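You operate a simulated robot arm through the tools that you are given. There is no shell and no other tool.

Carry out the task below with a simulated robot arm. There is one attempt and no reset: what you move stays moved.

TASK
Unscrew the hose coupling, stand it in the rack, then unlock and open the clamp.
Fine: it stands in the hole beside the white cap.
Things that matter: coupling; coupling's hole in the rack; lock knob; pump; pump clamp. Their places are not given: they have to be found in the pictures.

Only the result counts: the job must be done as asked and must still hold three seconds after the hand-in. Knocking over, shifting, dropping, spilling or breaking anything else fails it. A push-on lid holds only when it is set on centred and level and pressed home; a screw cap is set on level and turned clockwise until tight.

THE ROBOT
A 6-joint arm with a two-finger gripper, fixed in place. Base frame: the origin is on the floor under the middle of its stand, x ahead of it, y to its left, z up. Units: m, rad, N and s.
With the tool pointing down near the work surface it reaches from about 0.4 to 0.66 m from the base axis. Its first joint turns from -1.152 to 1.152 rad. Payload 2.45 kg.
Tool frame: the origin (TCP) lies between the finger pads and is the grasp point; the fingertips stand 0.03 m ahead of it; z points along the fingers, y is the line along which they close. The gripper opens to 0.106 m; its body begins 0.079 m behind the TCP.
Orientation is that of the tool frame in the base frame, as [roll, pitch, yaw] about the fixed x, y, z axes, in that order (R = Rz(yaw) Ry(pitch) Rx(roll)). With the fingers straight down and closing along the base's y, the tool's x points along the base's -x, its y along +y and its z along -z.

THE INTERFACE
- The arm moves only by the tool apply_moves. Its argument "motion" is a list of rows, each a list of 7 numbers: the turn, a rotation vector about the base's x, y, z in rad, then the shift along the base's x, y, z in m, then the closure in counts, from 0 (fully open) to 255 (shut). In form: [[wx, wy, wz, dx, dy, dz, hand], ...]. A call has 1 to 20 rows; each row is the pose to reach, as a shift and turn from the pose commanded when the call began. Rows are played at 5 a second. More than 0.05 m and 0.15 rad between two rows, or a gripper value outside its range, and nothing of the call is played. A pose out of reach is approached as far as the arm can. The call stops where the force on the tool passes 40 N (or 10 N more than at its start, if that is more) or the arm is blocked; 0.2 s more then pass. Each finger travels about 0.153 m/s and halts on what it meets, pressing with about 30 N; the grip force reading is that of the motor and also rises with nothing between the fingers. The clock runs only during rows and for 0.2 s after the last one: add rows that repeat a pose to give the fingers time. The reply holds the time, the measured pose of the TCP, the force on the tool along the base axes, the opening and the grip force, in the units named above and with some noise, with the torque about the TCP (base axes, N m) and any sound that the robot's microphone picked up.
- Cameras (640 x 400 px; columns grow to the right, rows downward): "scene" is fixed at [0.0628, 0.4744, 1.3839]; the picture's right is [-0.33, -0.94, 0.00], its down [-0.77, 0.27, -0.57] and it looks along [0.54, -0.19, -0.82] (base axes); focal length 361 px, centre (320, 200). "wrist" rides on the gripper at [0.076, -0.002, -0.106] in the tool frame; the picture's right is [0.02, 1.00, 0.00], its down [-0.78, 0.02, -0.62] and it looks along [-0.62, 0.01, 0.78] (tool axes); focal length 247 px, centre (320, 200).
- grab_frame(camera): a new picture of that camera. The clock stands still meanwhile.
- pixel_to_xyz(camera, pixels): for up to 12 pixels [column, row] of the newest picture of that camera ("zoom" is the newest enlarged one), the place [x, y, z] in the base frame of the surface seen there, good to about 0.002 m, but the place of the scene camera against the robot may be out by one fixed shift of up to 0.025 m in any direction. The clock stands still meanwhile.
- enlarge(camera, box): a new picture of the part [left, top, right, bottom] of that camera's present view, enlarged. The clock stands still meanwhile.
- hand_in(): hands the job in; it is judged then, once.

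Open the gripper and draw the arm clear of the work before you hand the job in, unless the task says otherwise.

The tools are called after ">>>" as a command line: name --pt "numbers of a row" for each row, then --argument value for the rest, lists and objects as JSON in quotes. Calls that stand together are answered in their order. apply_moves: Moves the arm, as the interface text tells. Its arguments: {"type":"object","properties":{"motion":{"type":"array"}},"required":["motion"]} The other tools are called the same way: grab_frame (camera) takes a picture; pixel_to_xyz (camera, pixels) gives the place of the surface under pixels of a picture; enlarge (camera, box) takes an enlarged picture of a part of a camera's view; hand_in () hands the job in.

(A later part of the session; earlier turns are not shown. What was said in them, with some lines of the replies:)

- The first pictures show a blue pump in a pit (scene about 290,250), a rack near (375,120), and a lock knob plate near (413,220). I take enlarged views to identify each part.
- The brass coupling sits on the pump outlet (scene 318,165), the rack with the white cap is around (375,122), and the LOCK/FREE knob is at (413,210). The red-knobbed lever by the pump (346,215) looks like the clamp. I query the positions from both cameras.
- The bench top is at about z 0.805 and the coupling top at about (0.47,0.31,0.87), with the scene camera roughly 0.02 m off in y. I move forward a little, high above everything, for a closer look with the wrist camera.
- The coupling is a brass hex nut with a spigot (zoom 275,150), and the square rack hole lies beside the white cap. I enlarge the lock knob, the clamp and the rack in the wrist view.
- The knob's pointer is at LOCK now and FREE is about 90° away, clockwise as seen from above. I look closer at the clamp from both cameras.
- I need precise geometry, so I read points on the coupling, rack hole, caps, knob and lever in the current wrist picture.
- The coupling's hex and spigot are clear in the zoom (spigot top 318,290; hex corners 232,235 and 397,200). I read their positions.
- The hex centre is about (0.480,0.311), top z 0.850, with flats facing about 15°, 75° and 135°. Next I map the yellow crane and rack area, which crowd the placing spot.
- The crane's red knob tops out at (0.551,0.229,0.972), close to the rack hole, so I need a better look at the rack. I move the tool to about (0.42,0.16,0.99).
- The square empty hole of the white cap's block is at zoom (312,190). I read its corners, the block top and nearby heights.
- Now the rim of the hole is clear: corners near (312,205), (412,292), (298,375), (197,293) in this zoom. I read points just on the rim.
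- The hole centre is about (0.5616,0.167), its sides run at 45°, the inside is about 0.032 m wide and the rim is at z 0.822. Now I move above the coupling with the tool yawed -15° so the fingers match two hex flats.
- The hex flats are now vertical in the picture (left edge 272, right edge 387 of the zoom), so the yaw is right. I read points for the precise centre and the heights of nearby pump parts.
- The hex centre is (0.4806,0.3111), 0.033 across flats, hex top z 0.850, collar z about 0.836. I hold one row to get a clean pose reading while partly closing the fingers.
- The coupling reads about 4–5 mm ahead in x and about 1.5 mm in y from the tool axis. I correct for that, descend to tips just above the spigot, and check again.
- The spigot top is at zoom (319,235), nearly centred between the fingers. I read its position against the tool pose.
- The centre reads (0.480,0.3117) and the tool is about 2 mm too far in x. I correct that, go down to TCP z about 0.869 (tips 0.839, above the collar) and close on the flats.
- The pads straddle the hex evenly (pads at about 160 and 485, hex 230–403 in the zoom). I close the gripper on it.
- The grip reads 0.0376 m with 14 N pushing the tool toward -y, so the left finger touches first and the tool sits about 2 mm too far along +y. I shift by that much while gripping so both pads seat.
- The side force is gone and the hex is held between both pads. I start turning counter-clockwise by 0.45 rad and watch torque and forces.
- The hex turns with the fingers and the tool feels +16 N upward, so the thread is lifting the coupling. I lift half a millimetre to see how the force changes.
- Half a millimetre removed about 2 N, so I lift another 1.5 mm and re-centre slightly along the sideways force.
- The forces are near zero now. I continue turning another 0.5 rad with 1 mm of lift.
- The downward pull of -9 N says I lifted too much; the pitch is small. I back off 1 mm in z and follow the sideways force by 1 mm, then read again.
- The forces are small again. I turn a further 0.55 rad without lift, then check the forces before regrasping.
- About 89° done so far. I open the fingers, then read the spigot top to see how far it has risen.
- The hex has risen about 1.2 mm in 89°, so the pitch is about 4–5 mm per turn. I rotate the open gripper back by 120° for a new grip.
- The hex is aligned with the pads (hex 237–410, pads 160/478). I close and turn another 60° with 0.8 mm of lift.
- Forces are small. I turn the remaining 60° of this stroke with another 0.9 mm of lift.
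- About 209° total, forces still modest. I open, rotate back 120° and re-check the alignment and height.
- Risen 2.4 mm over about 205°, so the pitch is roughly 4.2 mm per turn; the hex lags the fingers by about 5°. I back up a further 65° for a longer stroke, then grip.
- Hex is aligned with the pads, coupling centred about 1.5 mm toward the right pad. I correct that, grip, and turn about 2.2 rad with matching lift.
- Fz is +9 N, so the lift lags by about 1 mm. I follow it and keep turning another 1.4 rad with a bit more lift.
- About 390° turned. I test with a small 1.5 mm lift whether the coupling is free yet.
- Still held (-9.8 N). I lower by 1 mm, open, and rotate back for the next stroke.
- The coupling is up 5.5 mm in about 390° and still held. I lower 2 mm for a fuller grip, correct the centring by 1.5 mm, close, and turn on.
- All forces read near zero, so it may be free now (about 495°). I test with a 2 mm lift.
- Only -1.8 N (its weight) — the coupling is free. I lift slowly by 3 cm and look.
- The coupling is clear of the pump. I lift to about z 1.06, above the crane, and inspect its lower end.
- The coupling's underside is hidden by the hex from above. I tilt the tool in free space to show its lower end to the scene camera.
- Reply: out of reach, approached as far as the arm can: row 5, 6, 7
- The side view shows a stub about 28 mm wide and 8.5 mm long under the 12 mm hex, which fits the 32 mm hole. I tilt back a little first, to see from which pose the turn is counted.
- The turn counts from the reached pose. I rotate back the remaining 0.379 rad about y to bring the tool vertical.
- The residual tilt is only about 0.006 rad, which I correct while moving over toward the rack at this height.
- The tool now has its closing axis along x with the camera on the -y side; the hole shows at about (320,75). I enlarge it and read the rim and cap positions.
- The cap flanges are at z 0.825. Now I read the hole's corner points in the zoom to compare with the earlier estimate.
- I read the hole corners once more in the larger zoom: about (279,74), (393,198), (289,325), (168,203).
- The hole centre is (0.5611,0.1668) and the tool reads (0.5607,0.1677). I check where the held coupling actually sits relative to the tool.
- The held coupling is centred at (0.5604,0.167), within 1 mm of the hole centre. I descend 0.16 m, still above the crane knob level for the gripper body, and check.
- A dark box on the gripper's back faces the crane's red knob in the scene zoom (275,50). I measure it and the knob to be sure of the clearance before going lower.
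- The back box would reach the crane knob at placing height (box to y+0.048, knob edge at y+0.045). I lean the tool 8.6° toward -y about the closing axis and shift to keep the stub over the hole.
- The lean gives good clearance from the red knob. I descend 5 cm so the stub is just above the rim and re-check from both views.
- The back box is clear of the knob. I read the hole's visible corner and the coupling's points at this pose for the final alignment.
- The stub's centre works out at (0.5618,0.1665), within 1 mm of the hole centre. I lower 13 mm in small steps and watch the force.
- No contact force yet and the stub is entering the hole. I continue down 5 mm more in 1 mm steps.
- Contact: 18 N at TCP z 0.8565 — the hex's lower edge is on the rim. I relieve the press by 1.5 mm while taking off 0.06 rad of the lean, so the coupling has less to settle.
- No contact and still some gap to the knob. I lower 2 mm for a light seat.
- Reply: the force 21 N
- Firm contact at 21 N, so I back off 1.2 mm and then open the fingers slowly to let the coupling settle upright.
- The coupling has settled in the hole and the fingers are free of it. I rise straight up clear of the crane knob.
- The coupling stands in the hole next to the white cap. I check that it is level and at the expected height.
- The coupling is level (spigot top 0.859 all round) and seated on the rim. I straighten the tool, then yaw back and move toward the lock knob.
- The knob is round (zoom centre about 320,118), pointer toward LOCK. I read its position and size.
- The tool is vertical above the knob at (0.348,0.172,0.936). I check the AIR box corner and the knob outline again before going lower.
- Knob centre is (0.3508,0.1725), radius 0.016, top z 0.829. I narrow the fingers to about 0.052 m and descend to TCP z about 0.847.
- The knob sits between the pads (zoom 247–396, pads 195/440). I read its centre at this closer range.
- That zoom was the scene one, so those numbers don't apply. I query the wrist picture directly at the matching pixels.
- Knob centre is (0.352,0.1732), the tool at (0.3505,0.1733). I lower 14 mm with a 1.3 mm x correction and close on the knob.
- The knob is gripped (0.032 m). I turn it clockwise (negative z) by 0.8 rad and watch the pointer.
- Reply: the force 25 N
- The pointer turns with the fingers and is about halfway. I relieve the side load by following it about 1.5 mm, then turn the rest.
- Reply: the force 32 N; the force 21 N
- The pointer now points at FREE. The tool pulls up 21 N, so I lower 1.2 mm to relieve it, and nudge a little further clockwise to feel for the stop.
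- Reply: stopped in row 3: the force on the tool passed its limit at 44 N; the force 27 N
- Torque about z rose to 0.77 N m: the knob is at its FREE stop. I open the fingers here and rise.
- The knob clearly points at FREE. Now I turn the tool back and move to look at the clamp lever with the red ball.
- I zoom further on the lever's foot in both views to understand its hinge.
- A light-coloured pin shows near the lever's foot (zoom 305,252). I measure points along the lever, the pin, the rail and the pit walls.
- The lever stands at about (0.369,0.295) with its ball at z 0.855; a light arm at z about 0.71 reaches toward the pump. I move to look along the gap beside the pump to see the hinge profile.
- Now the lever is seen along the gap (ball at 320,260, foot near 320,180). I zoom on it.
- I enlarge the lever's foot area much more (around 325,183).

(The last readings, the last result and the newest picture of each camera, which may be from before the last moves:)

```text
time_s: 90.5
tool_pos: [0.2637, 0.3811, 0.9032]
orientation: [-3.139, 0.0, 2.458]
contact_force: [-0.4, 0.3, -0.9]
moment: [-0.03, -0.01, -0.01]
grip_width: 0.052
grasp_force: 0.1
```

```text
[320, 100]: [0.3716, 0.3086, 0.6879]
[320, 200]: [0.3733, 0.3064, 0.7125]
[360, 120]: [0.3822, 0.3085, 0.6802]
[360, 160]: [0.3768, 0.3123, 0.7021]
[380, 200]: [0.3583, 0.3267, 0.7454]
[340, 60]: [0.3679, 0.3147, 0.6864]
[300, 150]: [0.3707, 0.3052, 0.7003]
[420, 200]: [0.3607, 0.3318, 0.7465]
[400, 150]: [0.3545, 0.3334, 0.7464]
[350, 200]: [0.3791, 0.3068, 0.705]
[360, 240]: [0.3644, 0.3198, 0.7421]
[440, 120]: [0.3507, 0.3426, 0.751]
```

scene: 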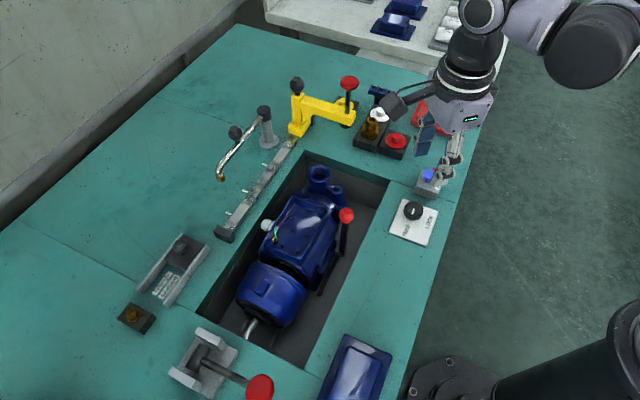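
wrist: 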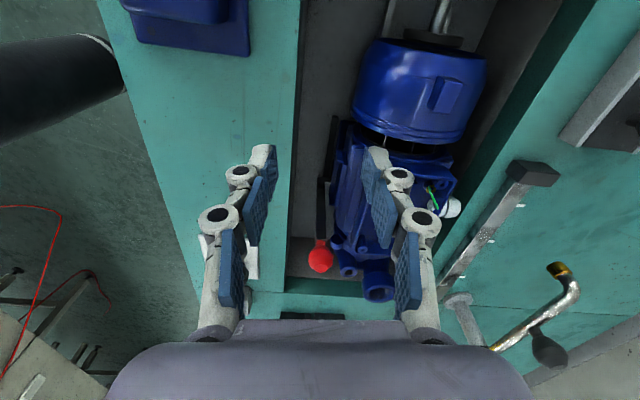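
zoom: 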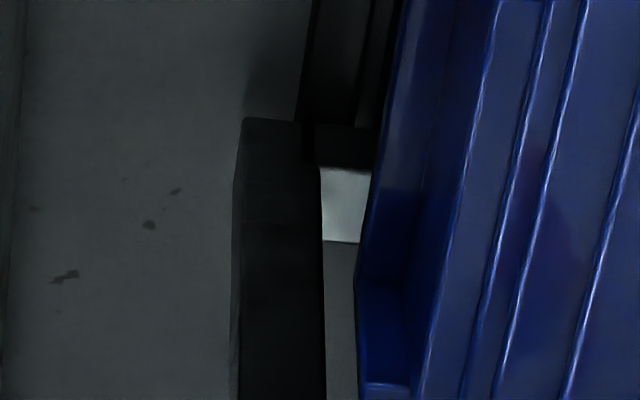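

The steel arm at the lever's foot (z about 0.704) points toward the pump, so I expect the lever to swing away from the pump. I go above the ball with the closing axis along the pit so the ball can roll between the pads.

>>> apply_moves --pt "0 0 0.1 0 0 0.03 130" --pt "0 0 0.22 0.005 -0.005 0.06 130" --pt "0 0 0.34 0.015 -0.01 0.06 130" --pt "0 0 0.46 0.025 -0.02 0.06 130" --pt "0 0 0.58 0.035 -0.03 0.06 130" --pt "0 0 0.7 0.045 -0.035 0.06 130" --pt "0 0 0.82 0.055 -0.045 0.06 130" --pt "0 0 0.94 0.065 -0.05 0.06 130" --pt "0 0 1.06 0.075 -0.06 0.06 130" --pt "0 0 1.18 0.085 -0.065 0.06 130" --pt "0 0 1.3 0.095 -0.075 0.06 130" --pt "0 0 1.42 0.1 -0.08 0.06 130" --pt "0 0 1.54 0.1048 -0.0826 0.06 130" --pt "0 0 1.574 0.1048 -0.0826 0.04 130" --pt "0 0 1.574 0.1048 -0.0826 0.04 130"

>>> grab_frame --camera "wrist"

>>> enlarge --camera "wrist" --box '[250, 60, 390, 200]'

>>> pixel_to_xyz --camera "zoom" --pixels '[[320, 200], [320, 180], [320, 220], [300, 200], [340, 200], [320, 160], [320, 240], [280, 200], [360, 200]]'

```text
time_s: 93.7
tool_pos: [0.3695, 0.2989, 0.9433]
orientation: [3.139, 0.0, -2.25]
contact_force: [-1.0, 0.6, 0.1]
moment: [0.0, 0.01, 0.0]
grip_width: 0.0521
grasp_force: 0.0
```

```text
taken
```

wrist: 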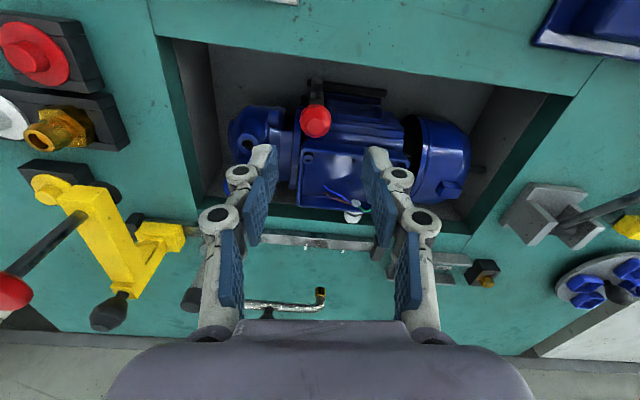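

```text
2.86 times, centred on (320, 130) of wrist
```

zoom: 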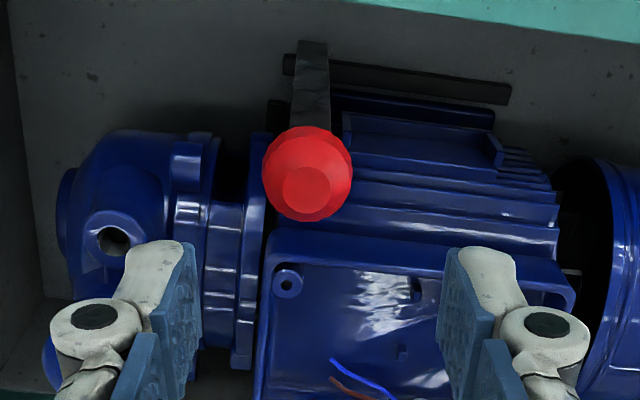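

```text
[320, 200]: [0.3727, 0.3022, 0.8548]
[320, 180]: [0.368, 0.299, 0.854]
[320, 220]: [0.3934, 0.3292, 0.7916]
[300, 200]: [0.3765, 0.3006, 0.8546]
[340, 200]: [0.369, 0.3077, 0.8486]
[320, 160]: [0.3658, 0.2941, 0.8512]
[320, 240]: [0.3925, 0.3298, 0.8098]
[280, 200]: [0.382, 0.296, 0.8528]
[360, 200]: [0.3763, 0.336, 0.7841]
```

The lever's foot sits at one end of a dark rail (zoom 285–510, row 75). I read the ball top facet, lever foot and rail positions.

>>> pixel_to_xyz --camera "zoom" --pixels '[[306, 187], [290, 187], [323, 187], [306, 172], [306, 203], [310, 100], [312, 60], [312, 45], [290, 65], [400, 80], [505, 92], [275, 110]]'

>>> enlarge --camera "wrist" --box '[290, 65, 350, 125]'

```text
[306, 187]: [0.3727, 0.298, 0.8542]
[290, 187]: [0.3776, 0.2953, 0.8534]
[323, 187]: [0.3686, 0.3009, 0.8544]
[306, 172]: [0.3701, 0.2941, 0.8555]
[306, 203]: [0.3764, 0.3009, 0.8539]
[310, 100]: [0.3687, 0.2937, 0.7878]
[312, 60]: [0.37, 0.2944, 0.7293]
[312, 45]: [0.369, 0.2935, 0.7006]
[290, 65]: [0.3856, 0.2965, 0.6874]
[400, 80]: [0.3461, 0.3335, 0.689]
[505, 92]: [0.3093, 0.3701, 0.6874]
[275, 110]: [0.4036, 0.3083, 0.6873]
```

```text
6.67 times, centred on (320, 95) of wrist
```

zoom: 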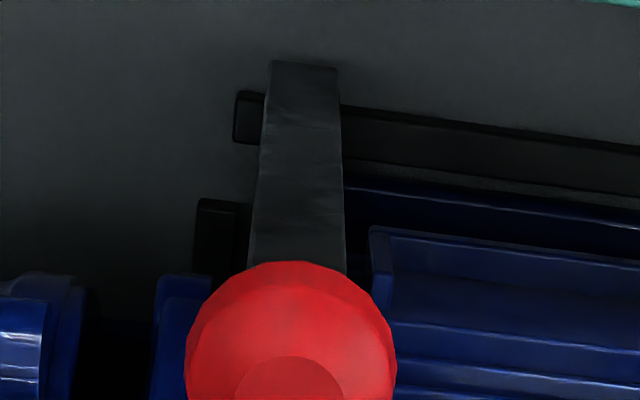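

The ball's top is centred at (0.3727,0.298). I shift there and descend around it to TCP z about 0.853.

>>> apply_moves --pt "0 0 0 0.0035 -0.001 -0.03 130" --pt "0 0 0 0.0035 -0.001 -0.055 130" --pt "0 0 0 0.0035 -0.001 -0.075 130" --pt "0 0 0 0.0035 -0.001 -0.09 130" --pt "0 0 0 0.0035 -0.001 -0.09 130"

>>> grab_frame --camera "wrist"

>>> enlarge --camera "wrist" --box '[240, 80, 400, 240]'

>>> enlarge --camera "scene" --box '[290, 150, 410, 260]'

```text
time_s: 94.9
tool_pos: [0.3728, 0.2985, 0.8537]
orientation: [3.141, 0.001, -2.249]
contact_force: [-0.6, 0.0, 0.1]
moment: [0.01, 0.0, 0.04]
grip_width: 0.052
grasp_force: 0.0
```

```text
taken
```

wrist: 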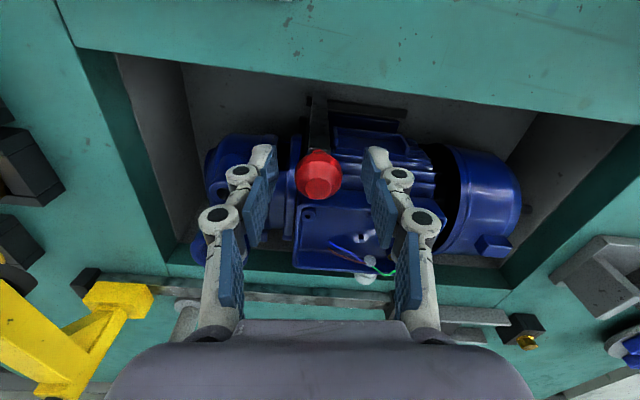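

```text
2.50 times, centred on (320, 160) of wrist
```

zoom: 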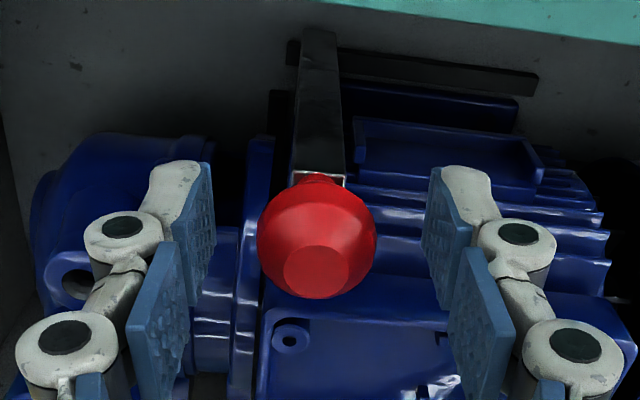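

```text
3.64 times, centred on (350, 205) of scene
```

zoom: 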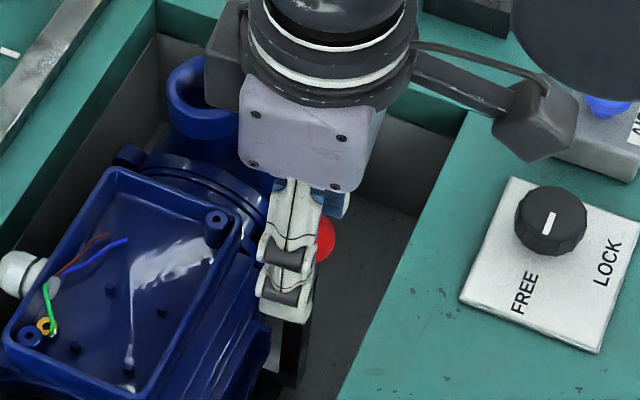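

The ball is between the pads. I close on it and then read the forces before probing its direction of travel.

>>> apply_moves --pt "0 0 0 0 0 0 170" --pt "0 0 0 0 0 0 210" --pt "0 0 0 0 0 0 255" --pt "0 0 0 0 0 0 255"

>>> enlarge --camera "wrist" --box '[240, 80, 400, 240]'

```text
time_s: 95.9
tool_pos: [0.3734, 0.2987, 0.8534]
orientation: [-3.14, -0.001, -2.251]
contact_force: [5.8, -5.6, 1.2]
moment: [-0.1, -0.14, 0.15]
grip_width: 0.0266
grasp_force: 44.8
```

```text
2.50 times, centred on (320, 160) of wrist
```

zoom: 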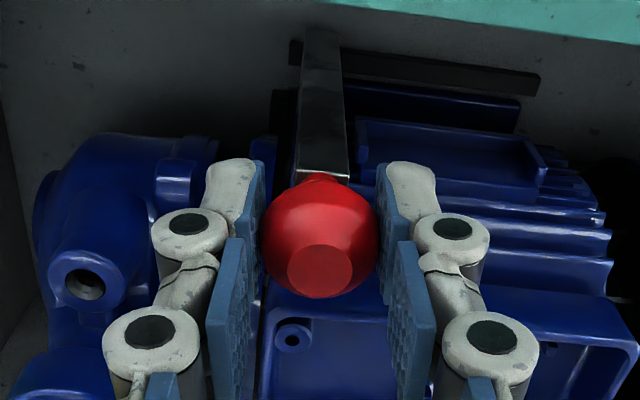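

The ball is held (0.0266 m); it resists 8 N along the pit direction. I probe a 5 mm move away from the pump, along (-0.63,-0.77).

>>> apply_moves --pt "0 0 0 -0.0008 -0.001 0 255" --pt "0 0 0 -0.0016 -0.002 0 255" --pt "0 0 0 -0.0024 -0.003 0 255" --pt "0 0 0 -0.0032 -0.004 0 255" --pt "0 0 0 -0.0032 -0.004 0 255"

>>> enlarge --camera "wrist" --box '[240, 80, 400, 240]'

```text
time_s: 97.1
tool_pos: [0.3692, 0.2945, 0.8539]
orientation: [-3.139, 0.0, -2.251]
contact_force: [3.5, -0.9, 25.4]
moment: [0.11, -0.13, 0.17]
grip_width: 0.0268
grasp_force: 45.1
```

```text
2.50 times, centred on (320, 160) of wrist
```

zoom: 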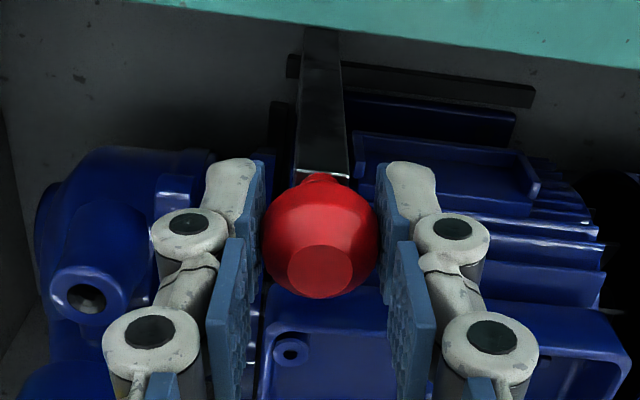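

The ball followed 6 mm with little sideways force, but pushes the tool up with 25 N, so its path rises. I follow upward 2 mm and read again.

>>> apply_moves --pt "0 0 0 0 0 0.001 255" --pt "0 0 0 0 0 0.002 255" --pt "0 0 0 0 0 0.002 255"

>>> pixel_to_xyz --camera "wrist" --pixels '[[320, 187], [320, 110]]'

>>> enlarge --camera "scene" --box '[310, 200, 390, 270]'

```text
time_s: 97.9
tool_pos: [0.3695, 0.2952, 0.8542]
orientation: [3.141, -0.001, -2.25]
contact_force: [0.9, 1.6, -37.2]
moment: [0.08, -0.05, 0.12]
grip_width: 0.0264
grasp_force: 44.7
```

```text
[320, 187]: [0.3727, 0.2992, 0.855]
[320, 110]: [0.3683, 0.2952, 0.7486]
```

```text
5.71 times, centred on (350, 235) of scene
```

zoom: 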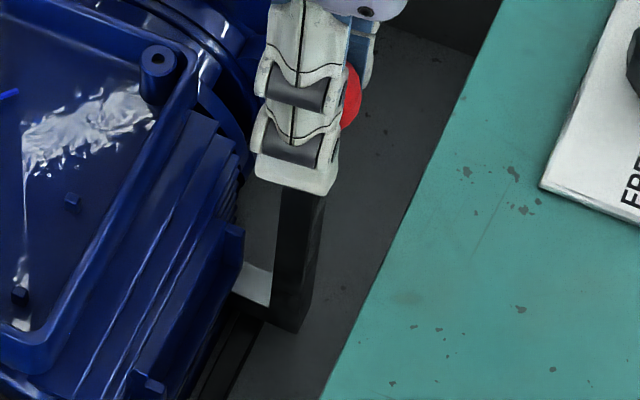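

Vertical stiffness is high, but the lever moves freely away from the pump. To avoid fighting its arc I release, and will push the ball from the pump side with closed fingers instead.

>>> apply_moves --pt "0 0 0 0 0 -0.001 255" --pt "0 0 0 0 0 -0.001 130" --pt "0 0 0 0 0 -0.001 130" --pt "0 0 0 0 0 -0.001 130" --pt "0 0 0 0 0 0.02 130" --pt "0 0 0 0 0 0.05 130" --pt "0 0 0 0 0 0.07 130" --pt "0 0 0 0 0 0.07 130"

>>> grab_frame --camera "wrist"

>>> enlarge --camera "wrist" --box '[250, 60, 390, 200]'

>>> enlarge --camera "scene" --box '[310, 195, 390, 265]'

```text
time_s: 99.7
tool_pos: [0.3704, 0.2932, 0.9242]
orientation: [-3.141, -0.003, -2.249]
contact_force: [0.1, -0.3, 0.6]
moment: [0.02, 0.0, 0.02]
grip_width: 0.052
grasp_force: 0.1
```

```text
taken
```

wrist: 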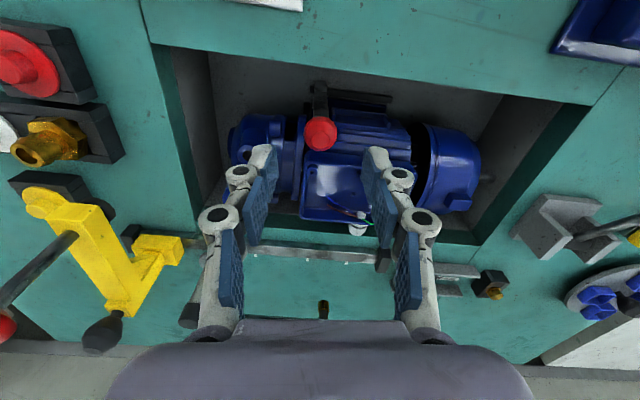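

```text
2.86 times, centred on (320, 130) of wrist
```

zoom: 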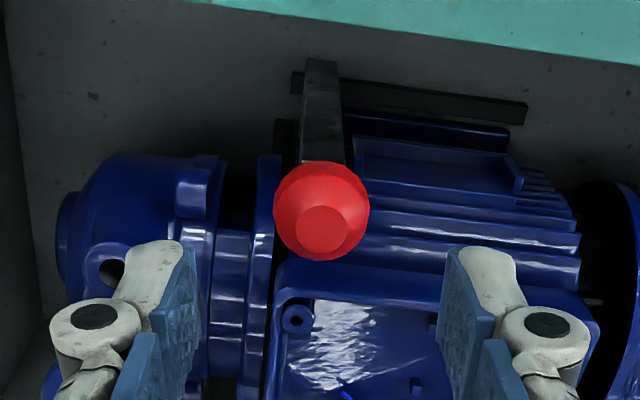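

```text
5.71 times, centred on (350, 230) of scene
```

zoom: 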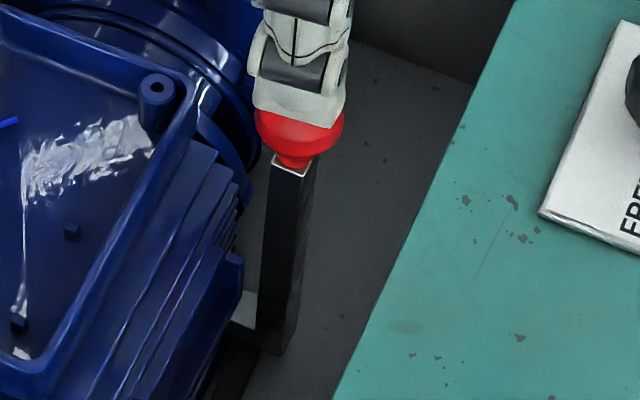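

I check whether the ball actually stayed displaced, by reading its top facet and the lever in the wrist picture.

>>> pixel_to_xyz --camera "wrist" --pixels '[[320, 140], [315, 140], [326, 140], [320, 135], [320, 146], [321, 108], [320, 100], [320, 90], [317, 83]]'

```text
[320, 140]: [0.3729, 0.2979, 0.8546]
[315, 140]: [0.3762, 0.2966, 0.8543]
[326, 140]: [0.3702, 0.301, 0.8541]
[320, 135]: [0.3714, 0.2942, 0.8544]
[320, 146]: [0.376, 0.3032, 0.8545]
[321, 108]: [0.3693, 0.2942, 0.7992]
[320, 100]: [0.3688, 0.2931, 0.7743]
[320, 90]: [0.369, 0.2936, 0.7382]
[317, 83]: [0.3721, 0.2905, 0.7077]
```

The ball returned to its place after release, so it either springs back or needs a full throw. I close the fingers, move to the pump side of the ball and lower there to push.

>>> apply_moves --pt "0 0 0 0.011 0.015 0 200" --pt "0 0 0 0.0225 0.03 0 255" --pt "0 0 0 0.0225 0.03 0 255" --pt "0 0 0 0.0225 0.03 0 255"

>>> grab_frame --camera "wrist"

>>> enlarge --camera "wrist" --box '[240, 60, 400, 220]'

>>> enlarge --camera "scene" --box '[290, 150, 410, 260]'

```text
time_s: 100.7
tool_pos: [0.3929, 0.325, 0.9251]
orientation: [-3.141, 0.0, -2.251]
contact_force: [0.2, 0.2, -0.9]
moment: [0.0, 0.0, -0.01]
grip_width: 0.0
grasp_force: 28.3
```

```text
taken
```

wrist: 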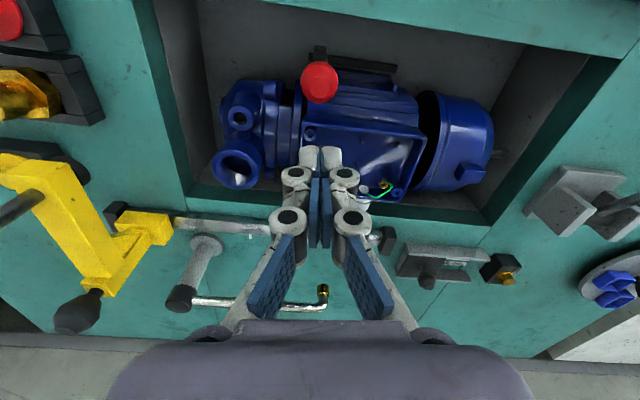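

```text
2.50 times, centred on (320, 140) of wrist
```

zoom: 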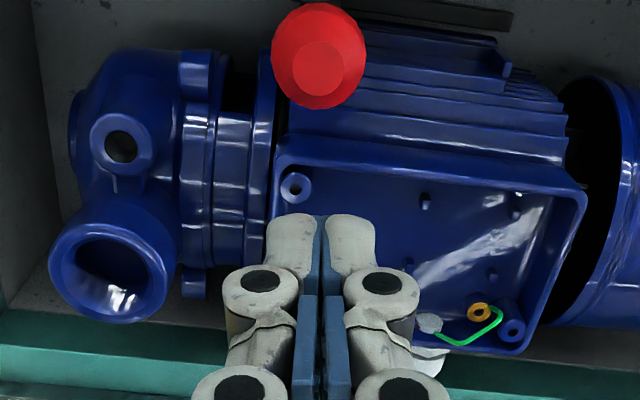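

```text
3.64 times, centred on (350, 205) of scene
```

zoom: 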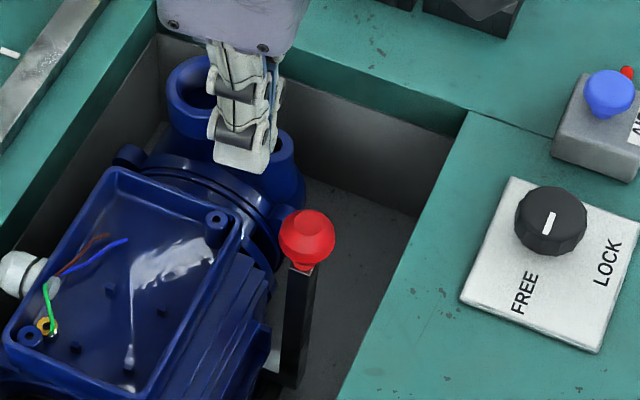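

Fingers are closed over the pump side. I check the heights of the terminal box under the fingers before lowering.

>>> pixel_to_xyz --camera "wrist" --pixels '[[310, 134], [308, 121], [330, 122], [306, 140], [300, 150], [285, 100], [319, 87], [312, 87], [328, 87], [319, 78], [319, 96], [330, 160]]'

```text
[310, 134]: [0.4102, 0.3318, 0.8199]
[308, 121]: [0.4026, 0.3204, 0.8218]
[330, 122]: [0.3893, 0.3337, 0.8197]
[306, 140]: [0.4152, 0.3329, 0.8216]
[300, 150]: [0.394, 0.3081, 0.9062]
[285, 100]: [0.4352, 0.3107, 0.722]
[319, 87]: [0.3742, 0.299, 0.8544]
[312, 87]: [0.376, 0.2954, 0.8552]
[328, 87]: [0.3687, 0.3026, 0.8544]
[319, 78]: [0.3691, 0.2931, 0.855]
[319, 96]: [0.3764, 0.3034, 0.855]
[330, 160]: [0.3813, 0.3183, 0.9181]
```

The box rim is at z 0.822, so I lower to TCP z 0.858 (tips 0.828), just clear of the rim and below the ball's equator.

>>> apply_moves --pt "0 0 0 0 0 -0.025 255" --pt "0 0 0 0 0 -0.045 255" --pt "0 0 0 0 0 -0.06 255" --pt "0 0 0 0 0 -0.066 255" --pt "0 0 0 0 0 -0.066 255"

>>> grab_frame --camera "wrist"

>>> enlarge --camera "scene" --box '[290, 180, 390, 270]'

```text
time_s: 101.9
tool_pos: [0.3927, 0.3237, 0.8597]
orientation: [-3.141, 0.0, -2.25]
contact_force: [0.6, 0.5, -0.3]
moment: [0.04, -0.03, -0.01]
grip_width: 0.0
grasp_force: 28.7
```

```text
taken
```

wrist: 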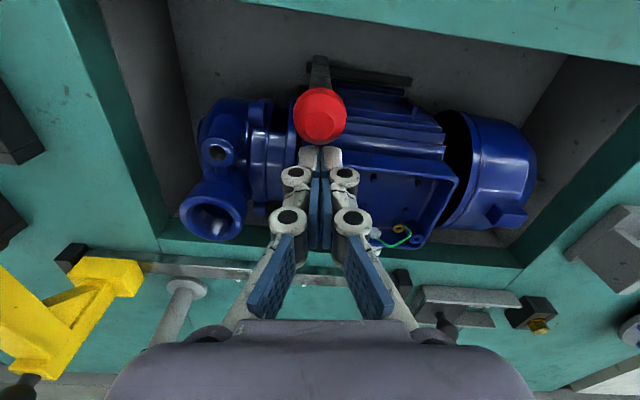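

```text
4.44 times, centred on (340, 225) of scene
```

zoom: 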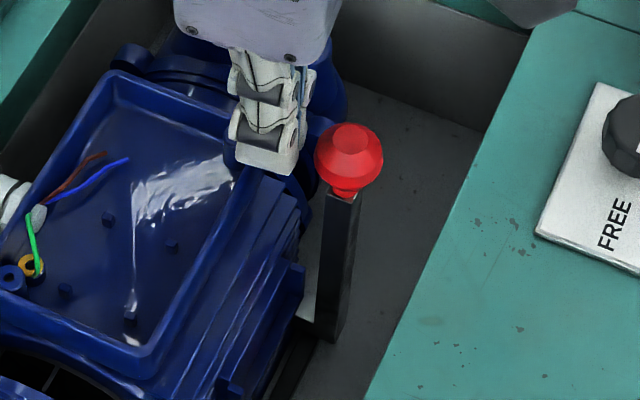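

The fingers are right beside the ball on its pump side. I push 14 mm away from the pump and read the force.

>>> apply_moves --pt "0 0 0 -0.0019 -0.0023 0 255" --pt "0 0 0 -0.0038 -0.0046 0 255" --pt "0 0 0 -0.0057 -0.0069 0 255" --pt "0 0 0 -0.0076 -0.0092 0 255" --pt "0 0 0 -0.0088 -0.0108 0 255" --pt "0 0 0 -0.0088 -0.0108 0 255"

>>> grab_frame --camera "wrist"

>>> enlarge --camera "scene" --box '[290, 180, 390, 270]'

```text
time_s: 103.3
tool_pos: [0.3841, 0.3121, 0.8578]
orientation: [-3.141, -0.001, -2.248]
contact_force: [-0.1, -0.2, -0.5]
moment: [0.0, 0.04, 0.01]
grip_width: 0.0
grasp_force: 28.8
```

```text
taken
```

wrist: 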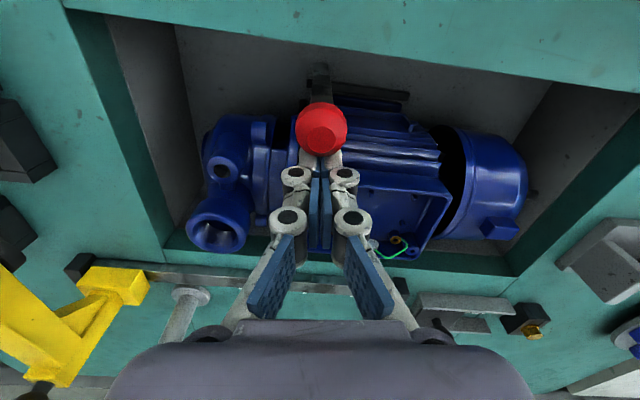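

```text
4.44 times, centred on (340, 225) of scene
```

zoom: 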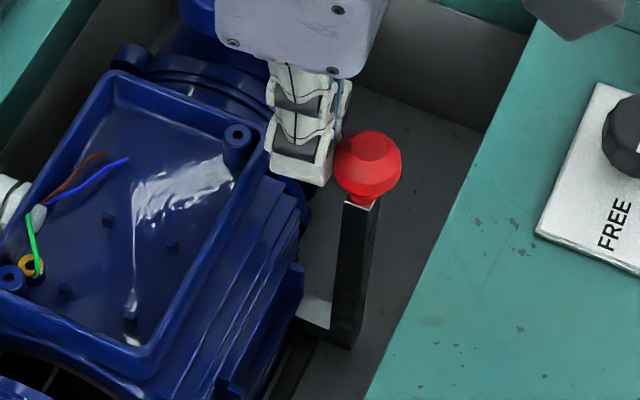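

The whole lever slid outward (ball and foot both moved), with no resisting force: it is a sliding clamp. I read its new position.

>>> enlarge --camera "wrist" --box '[260, 50, 380, 190]'

>>> pixel_to_xyz --camera "zoom" --pixels '[[320, 255], [300, 255], [345, 255], [320, 240], [320, 275], [325, 130], [320, 110], [320, 80], [260, 90]]'

```text
2.86 times, centred on (320, 120) of wrist
```

zoom: 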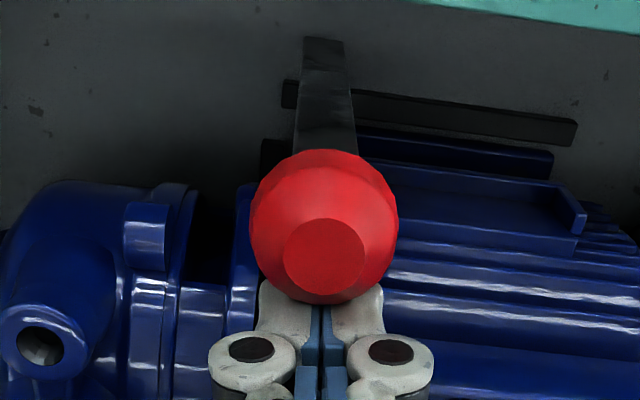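

```text
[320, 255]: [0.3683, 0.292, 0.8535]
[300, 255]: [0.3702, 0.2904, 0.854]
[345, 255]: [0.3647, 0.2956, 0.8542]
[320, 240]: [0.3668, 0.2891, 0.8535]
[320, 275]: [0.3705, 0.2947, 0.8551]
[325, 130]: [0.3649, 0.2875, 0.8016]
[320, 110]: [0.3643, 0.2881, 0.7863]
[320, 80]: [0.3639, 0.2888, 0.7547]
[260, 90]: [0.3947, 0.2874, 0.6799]
```

The ball moved 8 mm and the lever's lower part about 7 mm, confirming a slide. I push another 12 mm outward.

>>> apply_moves --pt "0 0 0 -0.0019 -0.0023 0 255" --pt "0 0 0 -0.0038 -0.0046 0 255" --pt "0 0 0 -0.0057 -0.0069 0 255" --pt "0 0 0 -0.0076 -0.0092 0 255" --pt "0 0 0 -0.0076 -0.0092 0 255"

>>> enlarge --camera "scene" --box '[290, 180, 390, 270]'

>>> enlarge --camera "wrist" --box '[260, 50, 380, 190]'

>>> pixel_to_xyz --camera "zoom" --pixels '[[320, 255], [320, 275], [325, 130], [320, 110], [320, 80], [320, 50]]'

```text
time_s: 104.5
tool_pos: [0.3752, 0.3033, 0.8594]
orientation: [-3.141, 0.0, -2.25]
contact_force: [0.5, 0.3, -0.2]
moment: [-0.01, 0.01, 0.01]
grip_width: 0.0
grasp_force: 28.2
```

```text
4.44 times, centred on (340, 225) of scene
```

zoom: 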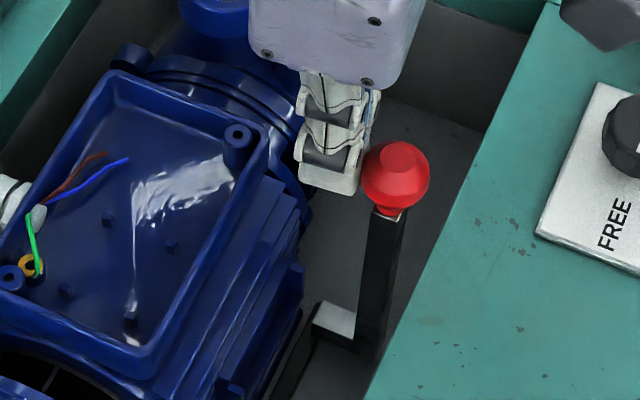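

```text
2.86 times, centred on (320, 120) of wrist
```

zoom: 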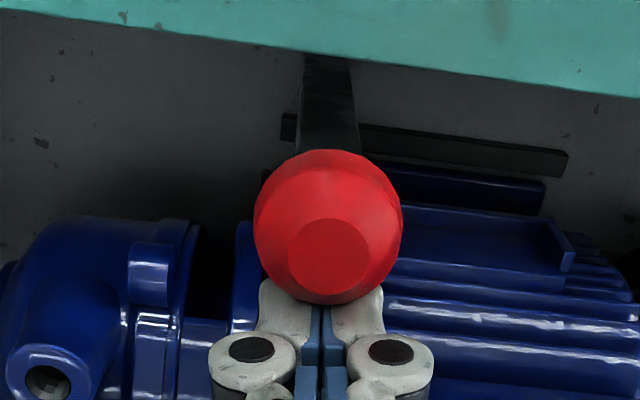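

```text
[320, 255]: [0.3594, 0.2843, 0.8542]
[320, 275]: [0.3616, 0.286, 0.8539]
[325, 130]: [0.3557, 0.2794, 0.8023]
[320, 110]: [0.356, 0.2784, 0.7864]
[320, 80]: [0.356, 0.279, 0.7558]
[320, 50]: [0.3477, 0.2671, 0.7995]
```

The lever slides freely, now about 20 mm out, and its steel bar is visible. I keep pushing in small steps toward its stop.

>>> apply_moves --pt "0 0 0 -0.0013 -0.0015 0 255" --pt "0 0 0 -0.0025 -0.0031 0 255" --pt "0 0 0 -0.0038 -0.0046 0 255" --pt "0 0 0 -0.005 -0.0062 0 255" --pt "0 0 0 -0.0063 -0.0077 0 255" --pt "0 0 0 -0.0063 -0.0077 0 255"

>>> enlarge --camera "scene" --box '[290, 180, 390, 270]'

>>> enlarge --camera "wrist" --box '[260, 50, 380, 190]'

>>> pixel_to_xyz --camera "zoom" --pixels '[[320, 255], [320, 275], [325, 130], [320, 110]]'

```text
time_s: 105.9
tool_pos: [0.3689, 0.2958, 0.8602]
orientation: [3.141, -0.001, -2.251]
contact_force: [-0.4, -0.8, 0.0]
moment: [-0.01, -0.02, 0.03]
grip_width: 0.0001
grasp_force: 29.0
```

```text
4.44 times, centred on (340, 225) of scene
```

zoom: 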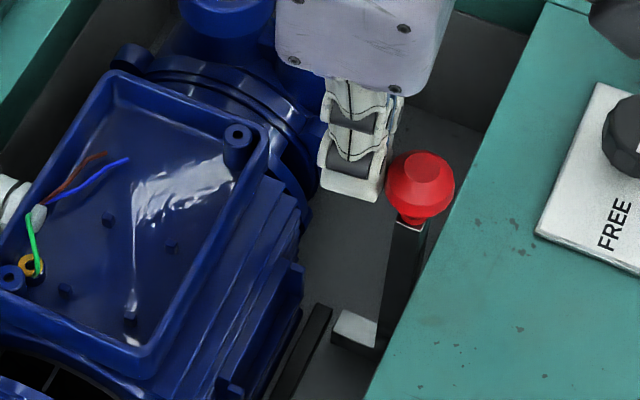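

```text
2.86 times, centred on (320, 120) of wrist
```

zoom: 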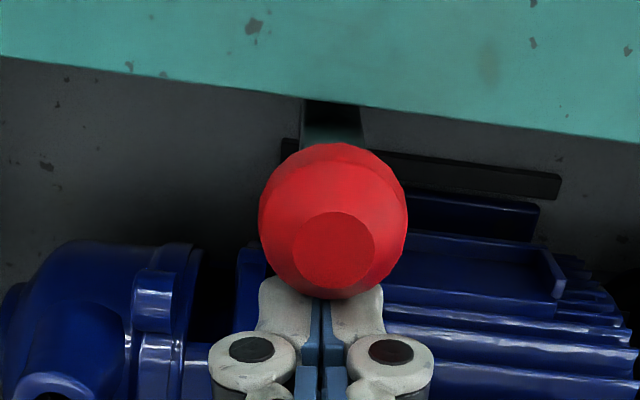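

```text
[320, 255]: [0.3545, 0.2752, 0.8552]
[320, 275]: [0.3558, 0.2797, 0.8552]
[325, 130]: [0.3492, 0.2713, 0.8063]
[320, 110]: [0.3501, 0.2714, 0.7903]
```

The clamp's jaw is now well clear of the pump foot. I push the last few millimetres slowly until it meets its stop.

>>> apply_moves --pt "0 0 0 -0.0006 -0.0008 0 255" --pt "0 0 0 -0.0013 -0.0015 0 255" --pt "0 0 0 -0.0019 -0.0023 0 255" --pt "0 0 0 -0.0025 -0.0031 0 255" --pt "0 0 0 -0.0032 -0.0039 0 255" --pt "0 0 0 -0.0032 -0.0039 0 255"

>>> enlarge --camera "scene" --box '[290, 180, 390, 270]'

>>> enlarge --camera "wrist" --box '[260, 50, 380, 190]'

>>> pixel_to_xyz --camera "zoom" --pixels '[[320, 255], [320, 275], [325, 130], [335, 240]]'

```text
time_s: 107.3
tool_pos: [0.368, 0.2965, 0.8599]
orientation: [-3.142, 0.011, -2.249]
contact_force: [18.0, 25.3, -6.7]
moment: [0.32, -0.15, 0.0]
grip_width: 0.0062
grasp_force: 28.4
```

```text
4.44 times, centred on (340, 225) of scene
```

zoom: 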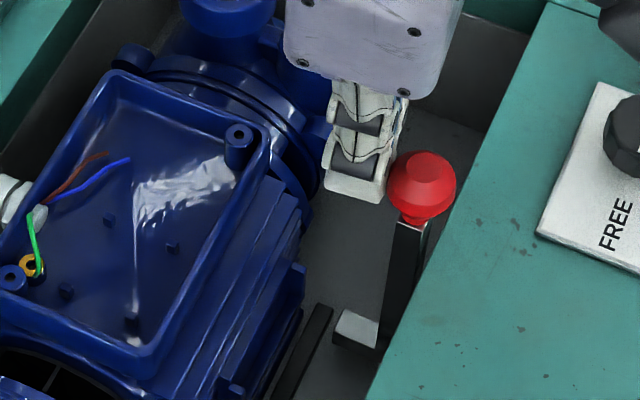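

```text
2.86 times, centred on (320, 120) of wrist
```

zoom: 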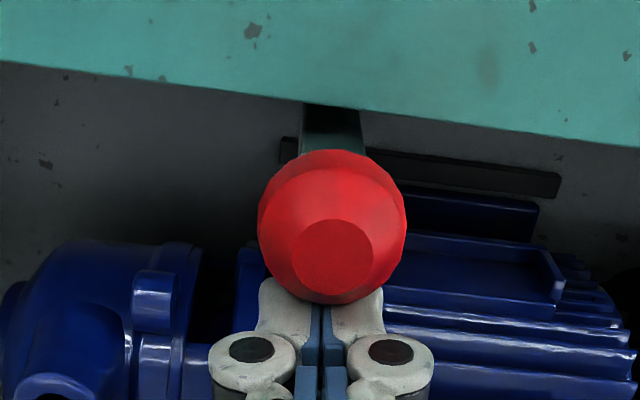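

```text
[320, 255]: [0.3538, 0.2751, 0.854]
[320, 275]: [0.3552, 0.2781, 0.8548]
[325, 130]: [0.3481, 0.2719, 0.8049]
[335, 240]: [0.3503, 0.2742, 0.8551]
```

It meets a firm stop (31 N) after about 30 mm of travel, so the clamp is fully open. I back off gently and check it stays there.

>>> apply_moves --pt "0 0 0 0.0013 0.0015 0 255" --pt "0 0 0 0.0038 0.0046 0 255" --pt "0 0 0 0.0076 0.0092 0 255" --pt "0 0 0 0.0113 0.0138 0.005 255" --pt "0 0 0 0.0113 0.0138 0.03 255" --pt "0 0 0 0.0113 0.0138 0.06 255" --pt "0 0 0 0.0113 0.0138 0.09 255" --pt "0 0 0 0.0113 0.0138 0.12 255" --pt "0 0 0 0.0113 0.0138 0.12 255"

>>> grab_frame --camera "wrist"

>>> enlarge --camera "scene" --box '[290, 180, 450, 270]'

>>> enlarge --camera "wrist" --box '[240, 20, 400, 180]'

```text
time_s: 109.3
tool_pos: [0.3792, 0.3067, 0.9808]
orientation: [-3.141, -0.001, -2.252]
contact_force: [1.0, 0.1, -0.3]
moment: [0.0, 0.01, 0.01]
grip_width: 0.0
grasp_force: 29.2
```

```text
taken
```

wrist: 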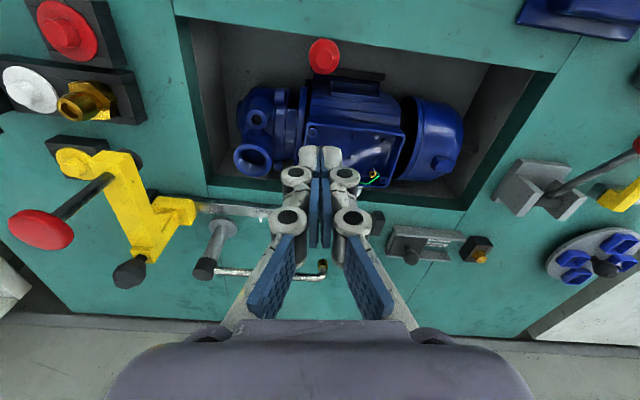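

```text
4.00 times, centred on (370, 225) of scene
```

zoom: 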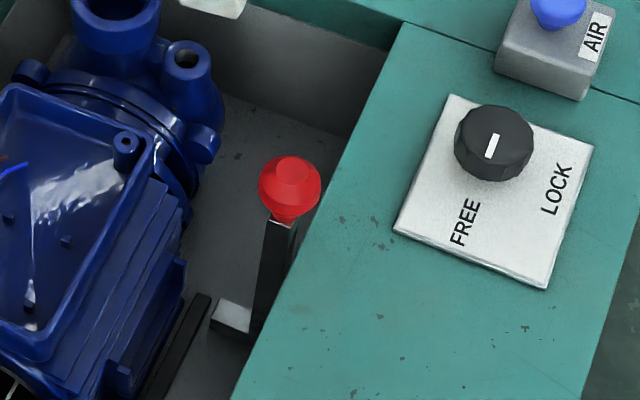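

```text
2.50 times, centred on (320, 100) of wrist
```

zoom: 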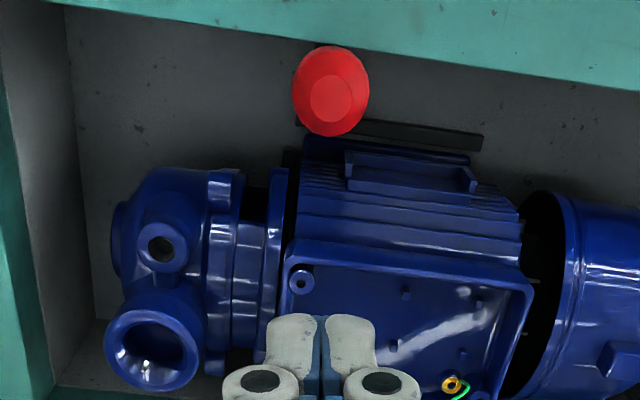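

The clamp stays open and the knob still points at FREE. I open the gripper and draw the arm up and back, then take final pictures.

>>> apply_moves --pt "0 0 0 -0.01 0 0.03 200" --pt "0 0 0 -0.03 0 0.06 100" --pt "0 0 0 -0.05 0 0.09 0" --pt "0 0 0 -0.07 0 0.12 0" --pt "0 0 0 -0.09 0 0.14 0" --pt "0 0 0 -0.09 0 0.14 0"

>>> grab_frame --camera "scene"

>>> enlarge --camera "scene" --box '[330, 70, 450, 260]'

>>> enlarge --camera "scene" --box '[345, 80, 415, 160]'

```text
time_s: 110.7
tool_pos: [0.2868, 0.3051, 1.1209]
orientation: [3.141, -0.002, -2.249]
contact_force: [-0.7, -1.0, 0.2]
moment: [-0.01, -0.05, 0.0]
grip_width: 0.106
grasp_force: 0.2
```

```text
taken
```

scene: 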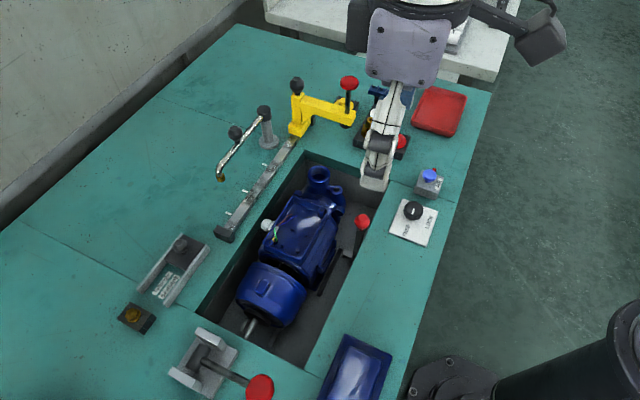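

```text
2.11 times, centred on (390, 165) of scene
```

zoom: 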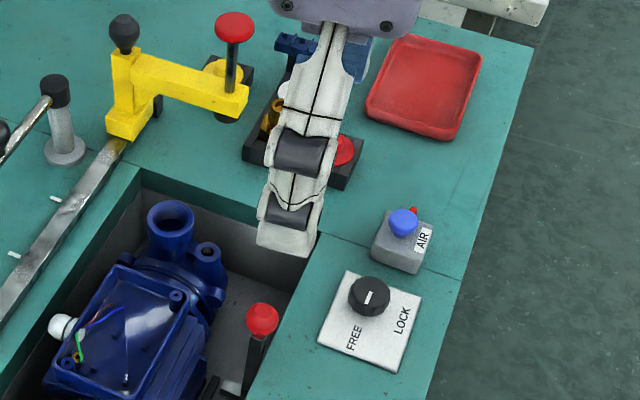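

```text
5.00 times, centred on (380, 120) of scene
```

zoom: 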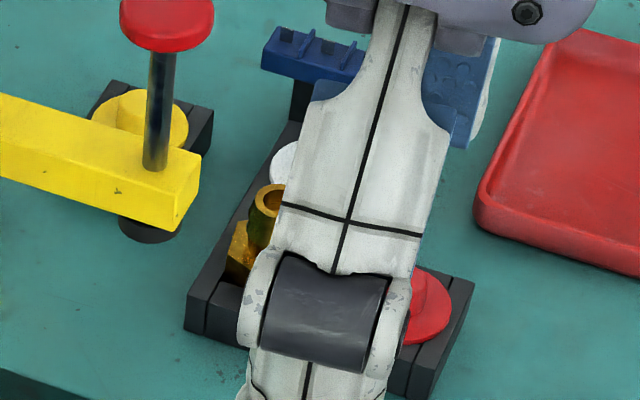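

The arm only blocks the view of the rack. I move it a bit further aside and take one last look at the coupling.

>>> apply_moves --pt "0 0 0 -0.02 -0.03 0.02 0" --pt "0 0 0 -0.04 -0.06 0.04 0" --pt "0 0 0 -0.06 -0.09 0.05 0" --pt "0 0 0 -0.06 -0.12 0.05 0" --pt "0 0 0 -0.06 -0.15 0.05 0" --pt "0 0 0 -0.06 -0.15 0.05 0"

>>> grab_frame --camera "scene"

>>> enlarge --camera "scene" --box '[320, 70, 440, 260]'

```text
time_s: 112.1
tool_pos: [0.2255, 0.1554, 1.1697]
orientation: [-3.142, 0.0, -2.25]
contact_force: [-0.8, -0.3, 0.2]
moment: [0.0, -0.02, 0.02]
grip_width: 0.1058
grasp_force: 0.0
```

```text
taken
```

scene: 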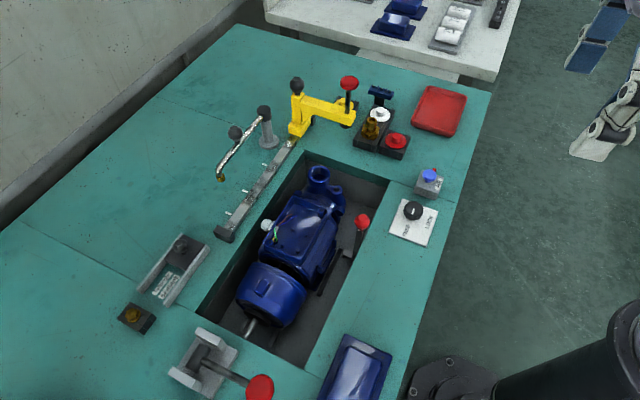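

```text
2.11 times, centred on (380, 165) of scene
```

zoom: 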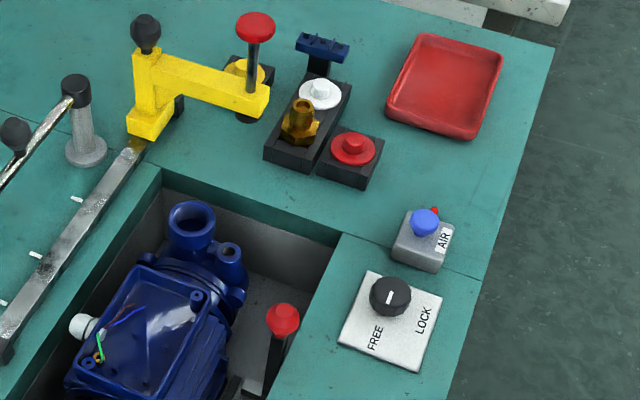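

The coupling stands upright in the hole beside the white cap, the knob is at FREE, the clamp is slid open, and nothing else has moved. The gripper is open and the arm is clear, so I hand the job in.

>>> hand_in

```text
The job is handed in.
```

The job is done and handed in. No verdict came back with the hand-in, so the outcome below is from my last pictures and readings.

- **Coupling:** I unscrewed it from the pump, which took about 495° counter-clockwise. It now stands upright in the hole beside the white cap. The readings show it level and seated on the rim.
- **Lock knob:** I turned it clockwise from LOCK to FREE until it met its stop.
- **Pump clamp:** It turned out to slide, not swing. I pushed it about 30 mm away from the pump to its stop, and it stayed open after I backed off.
- **Everything else:** Nothing else looks shifted or knocked over in the last scene picture. The gripper is open and the arm is clear of the bench.
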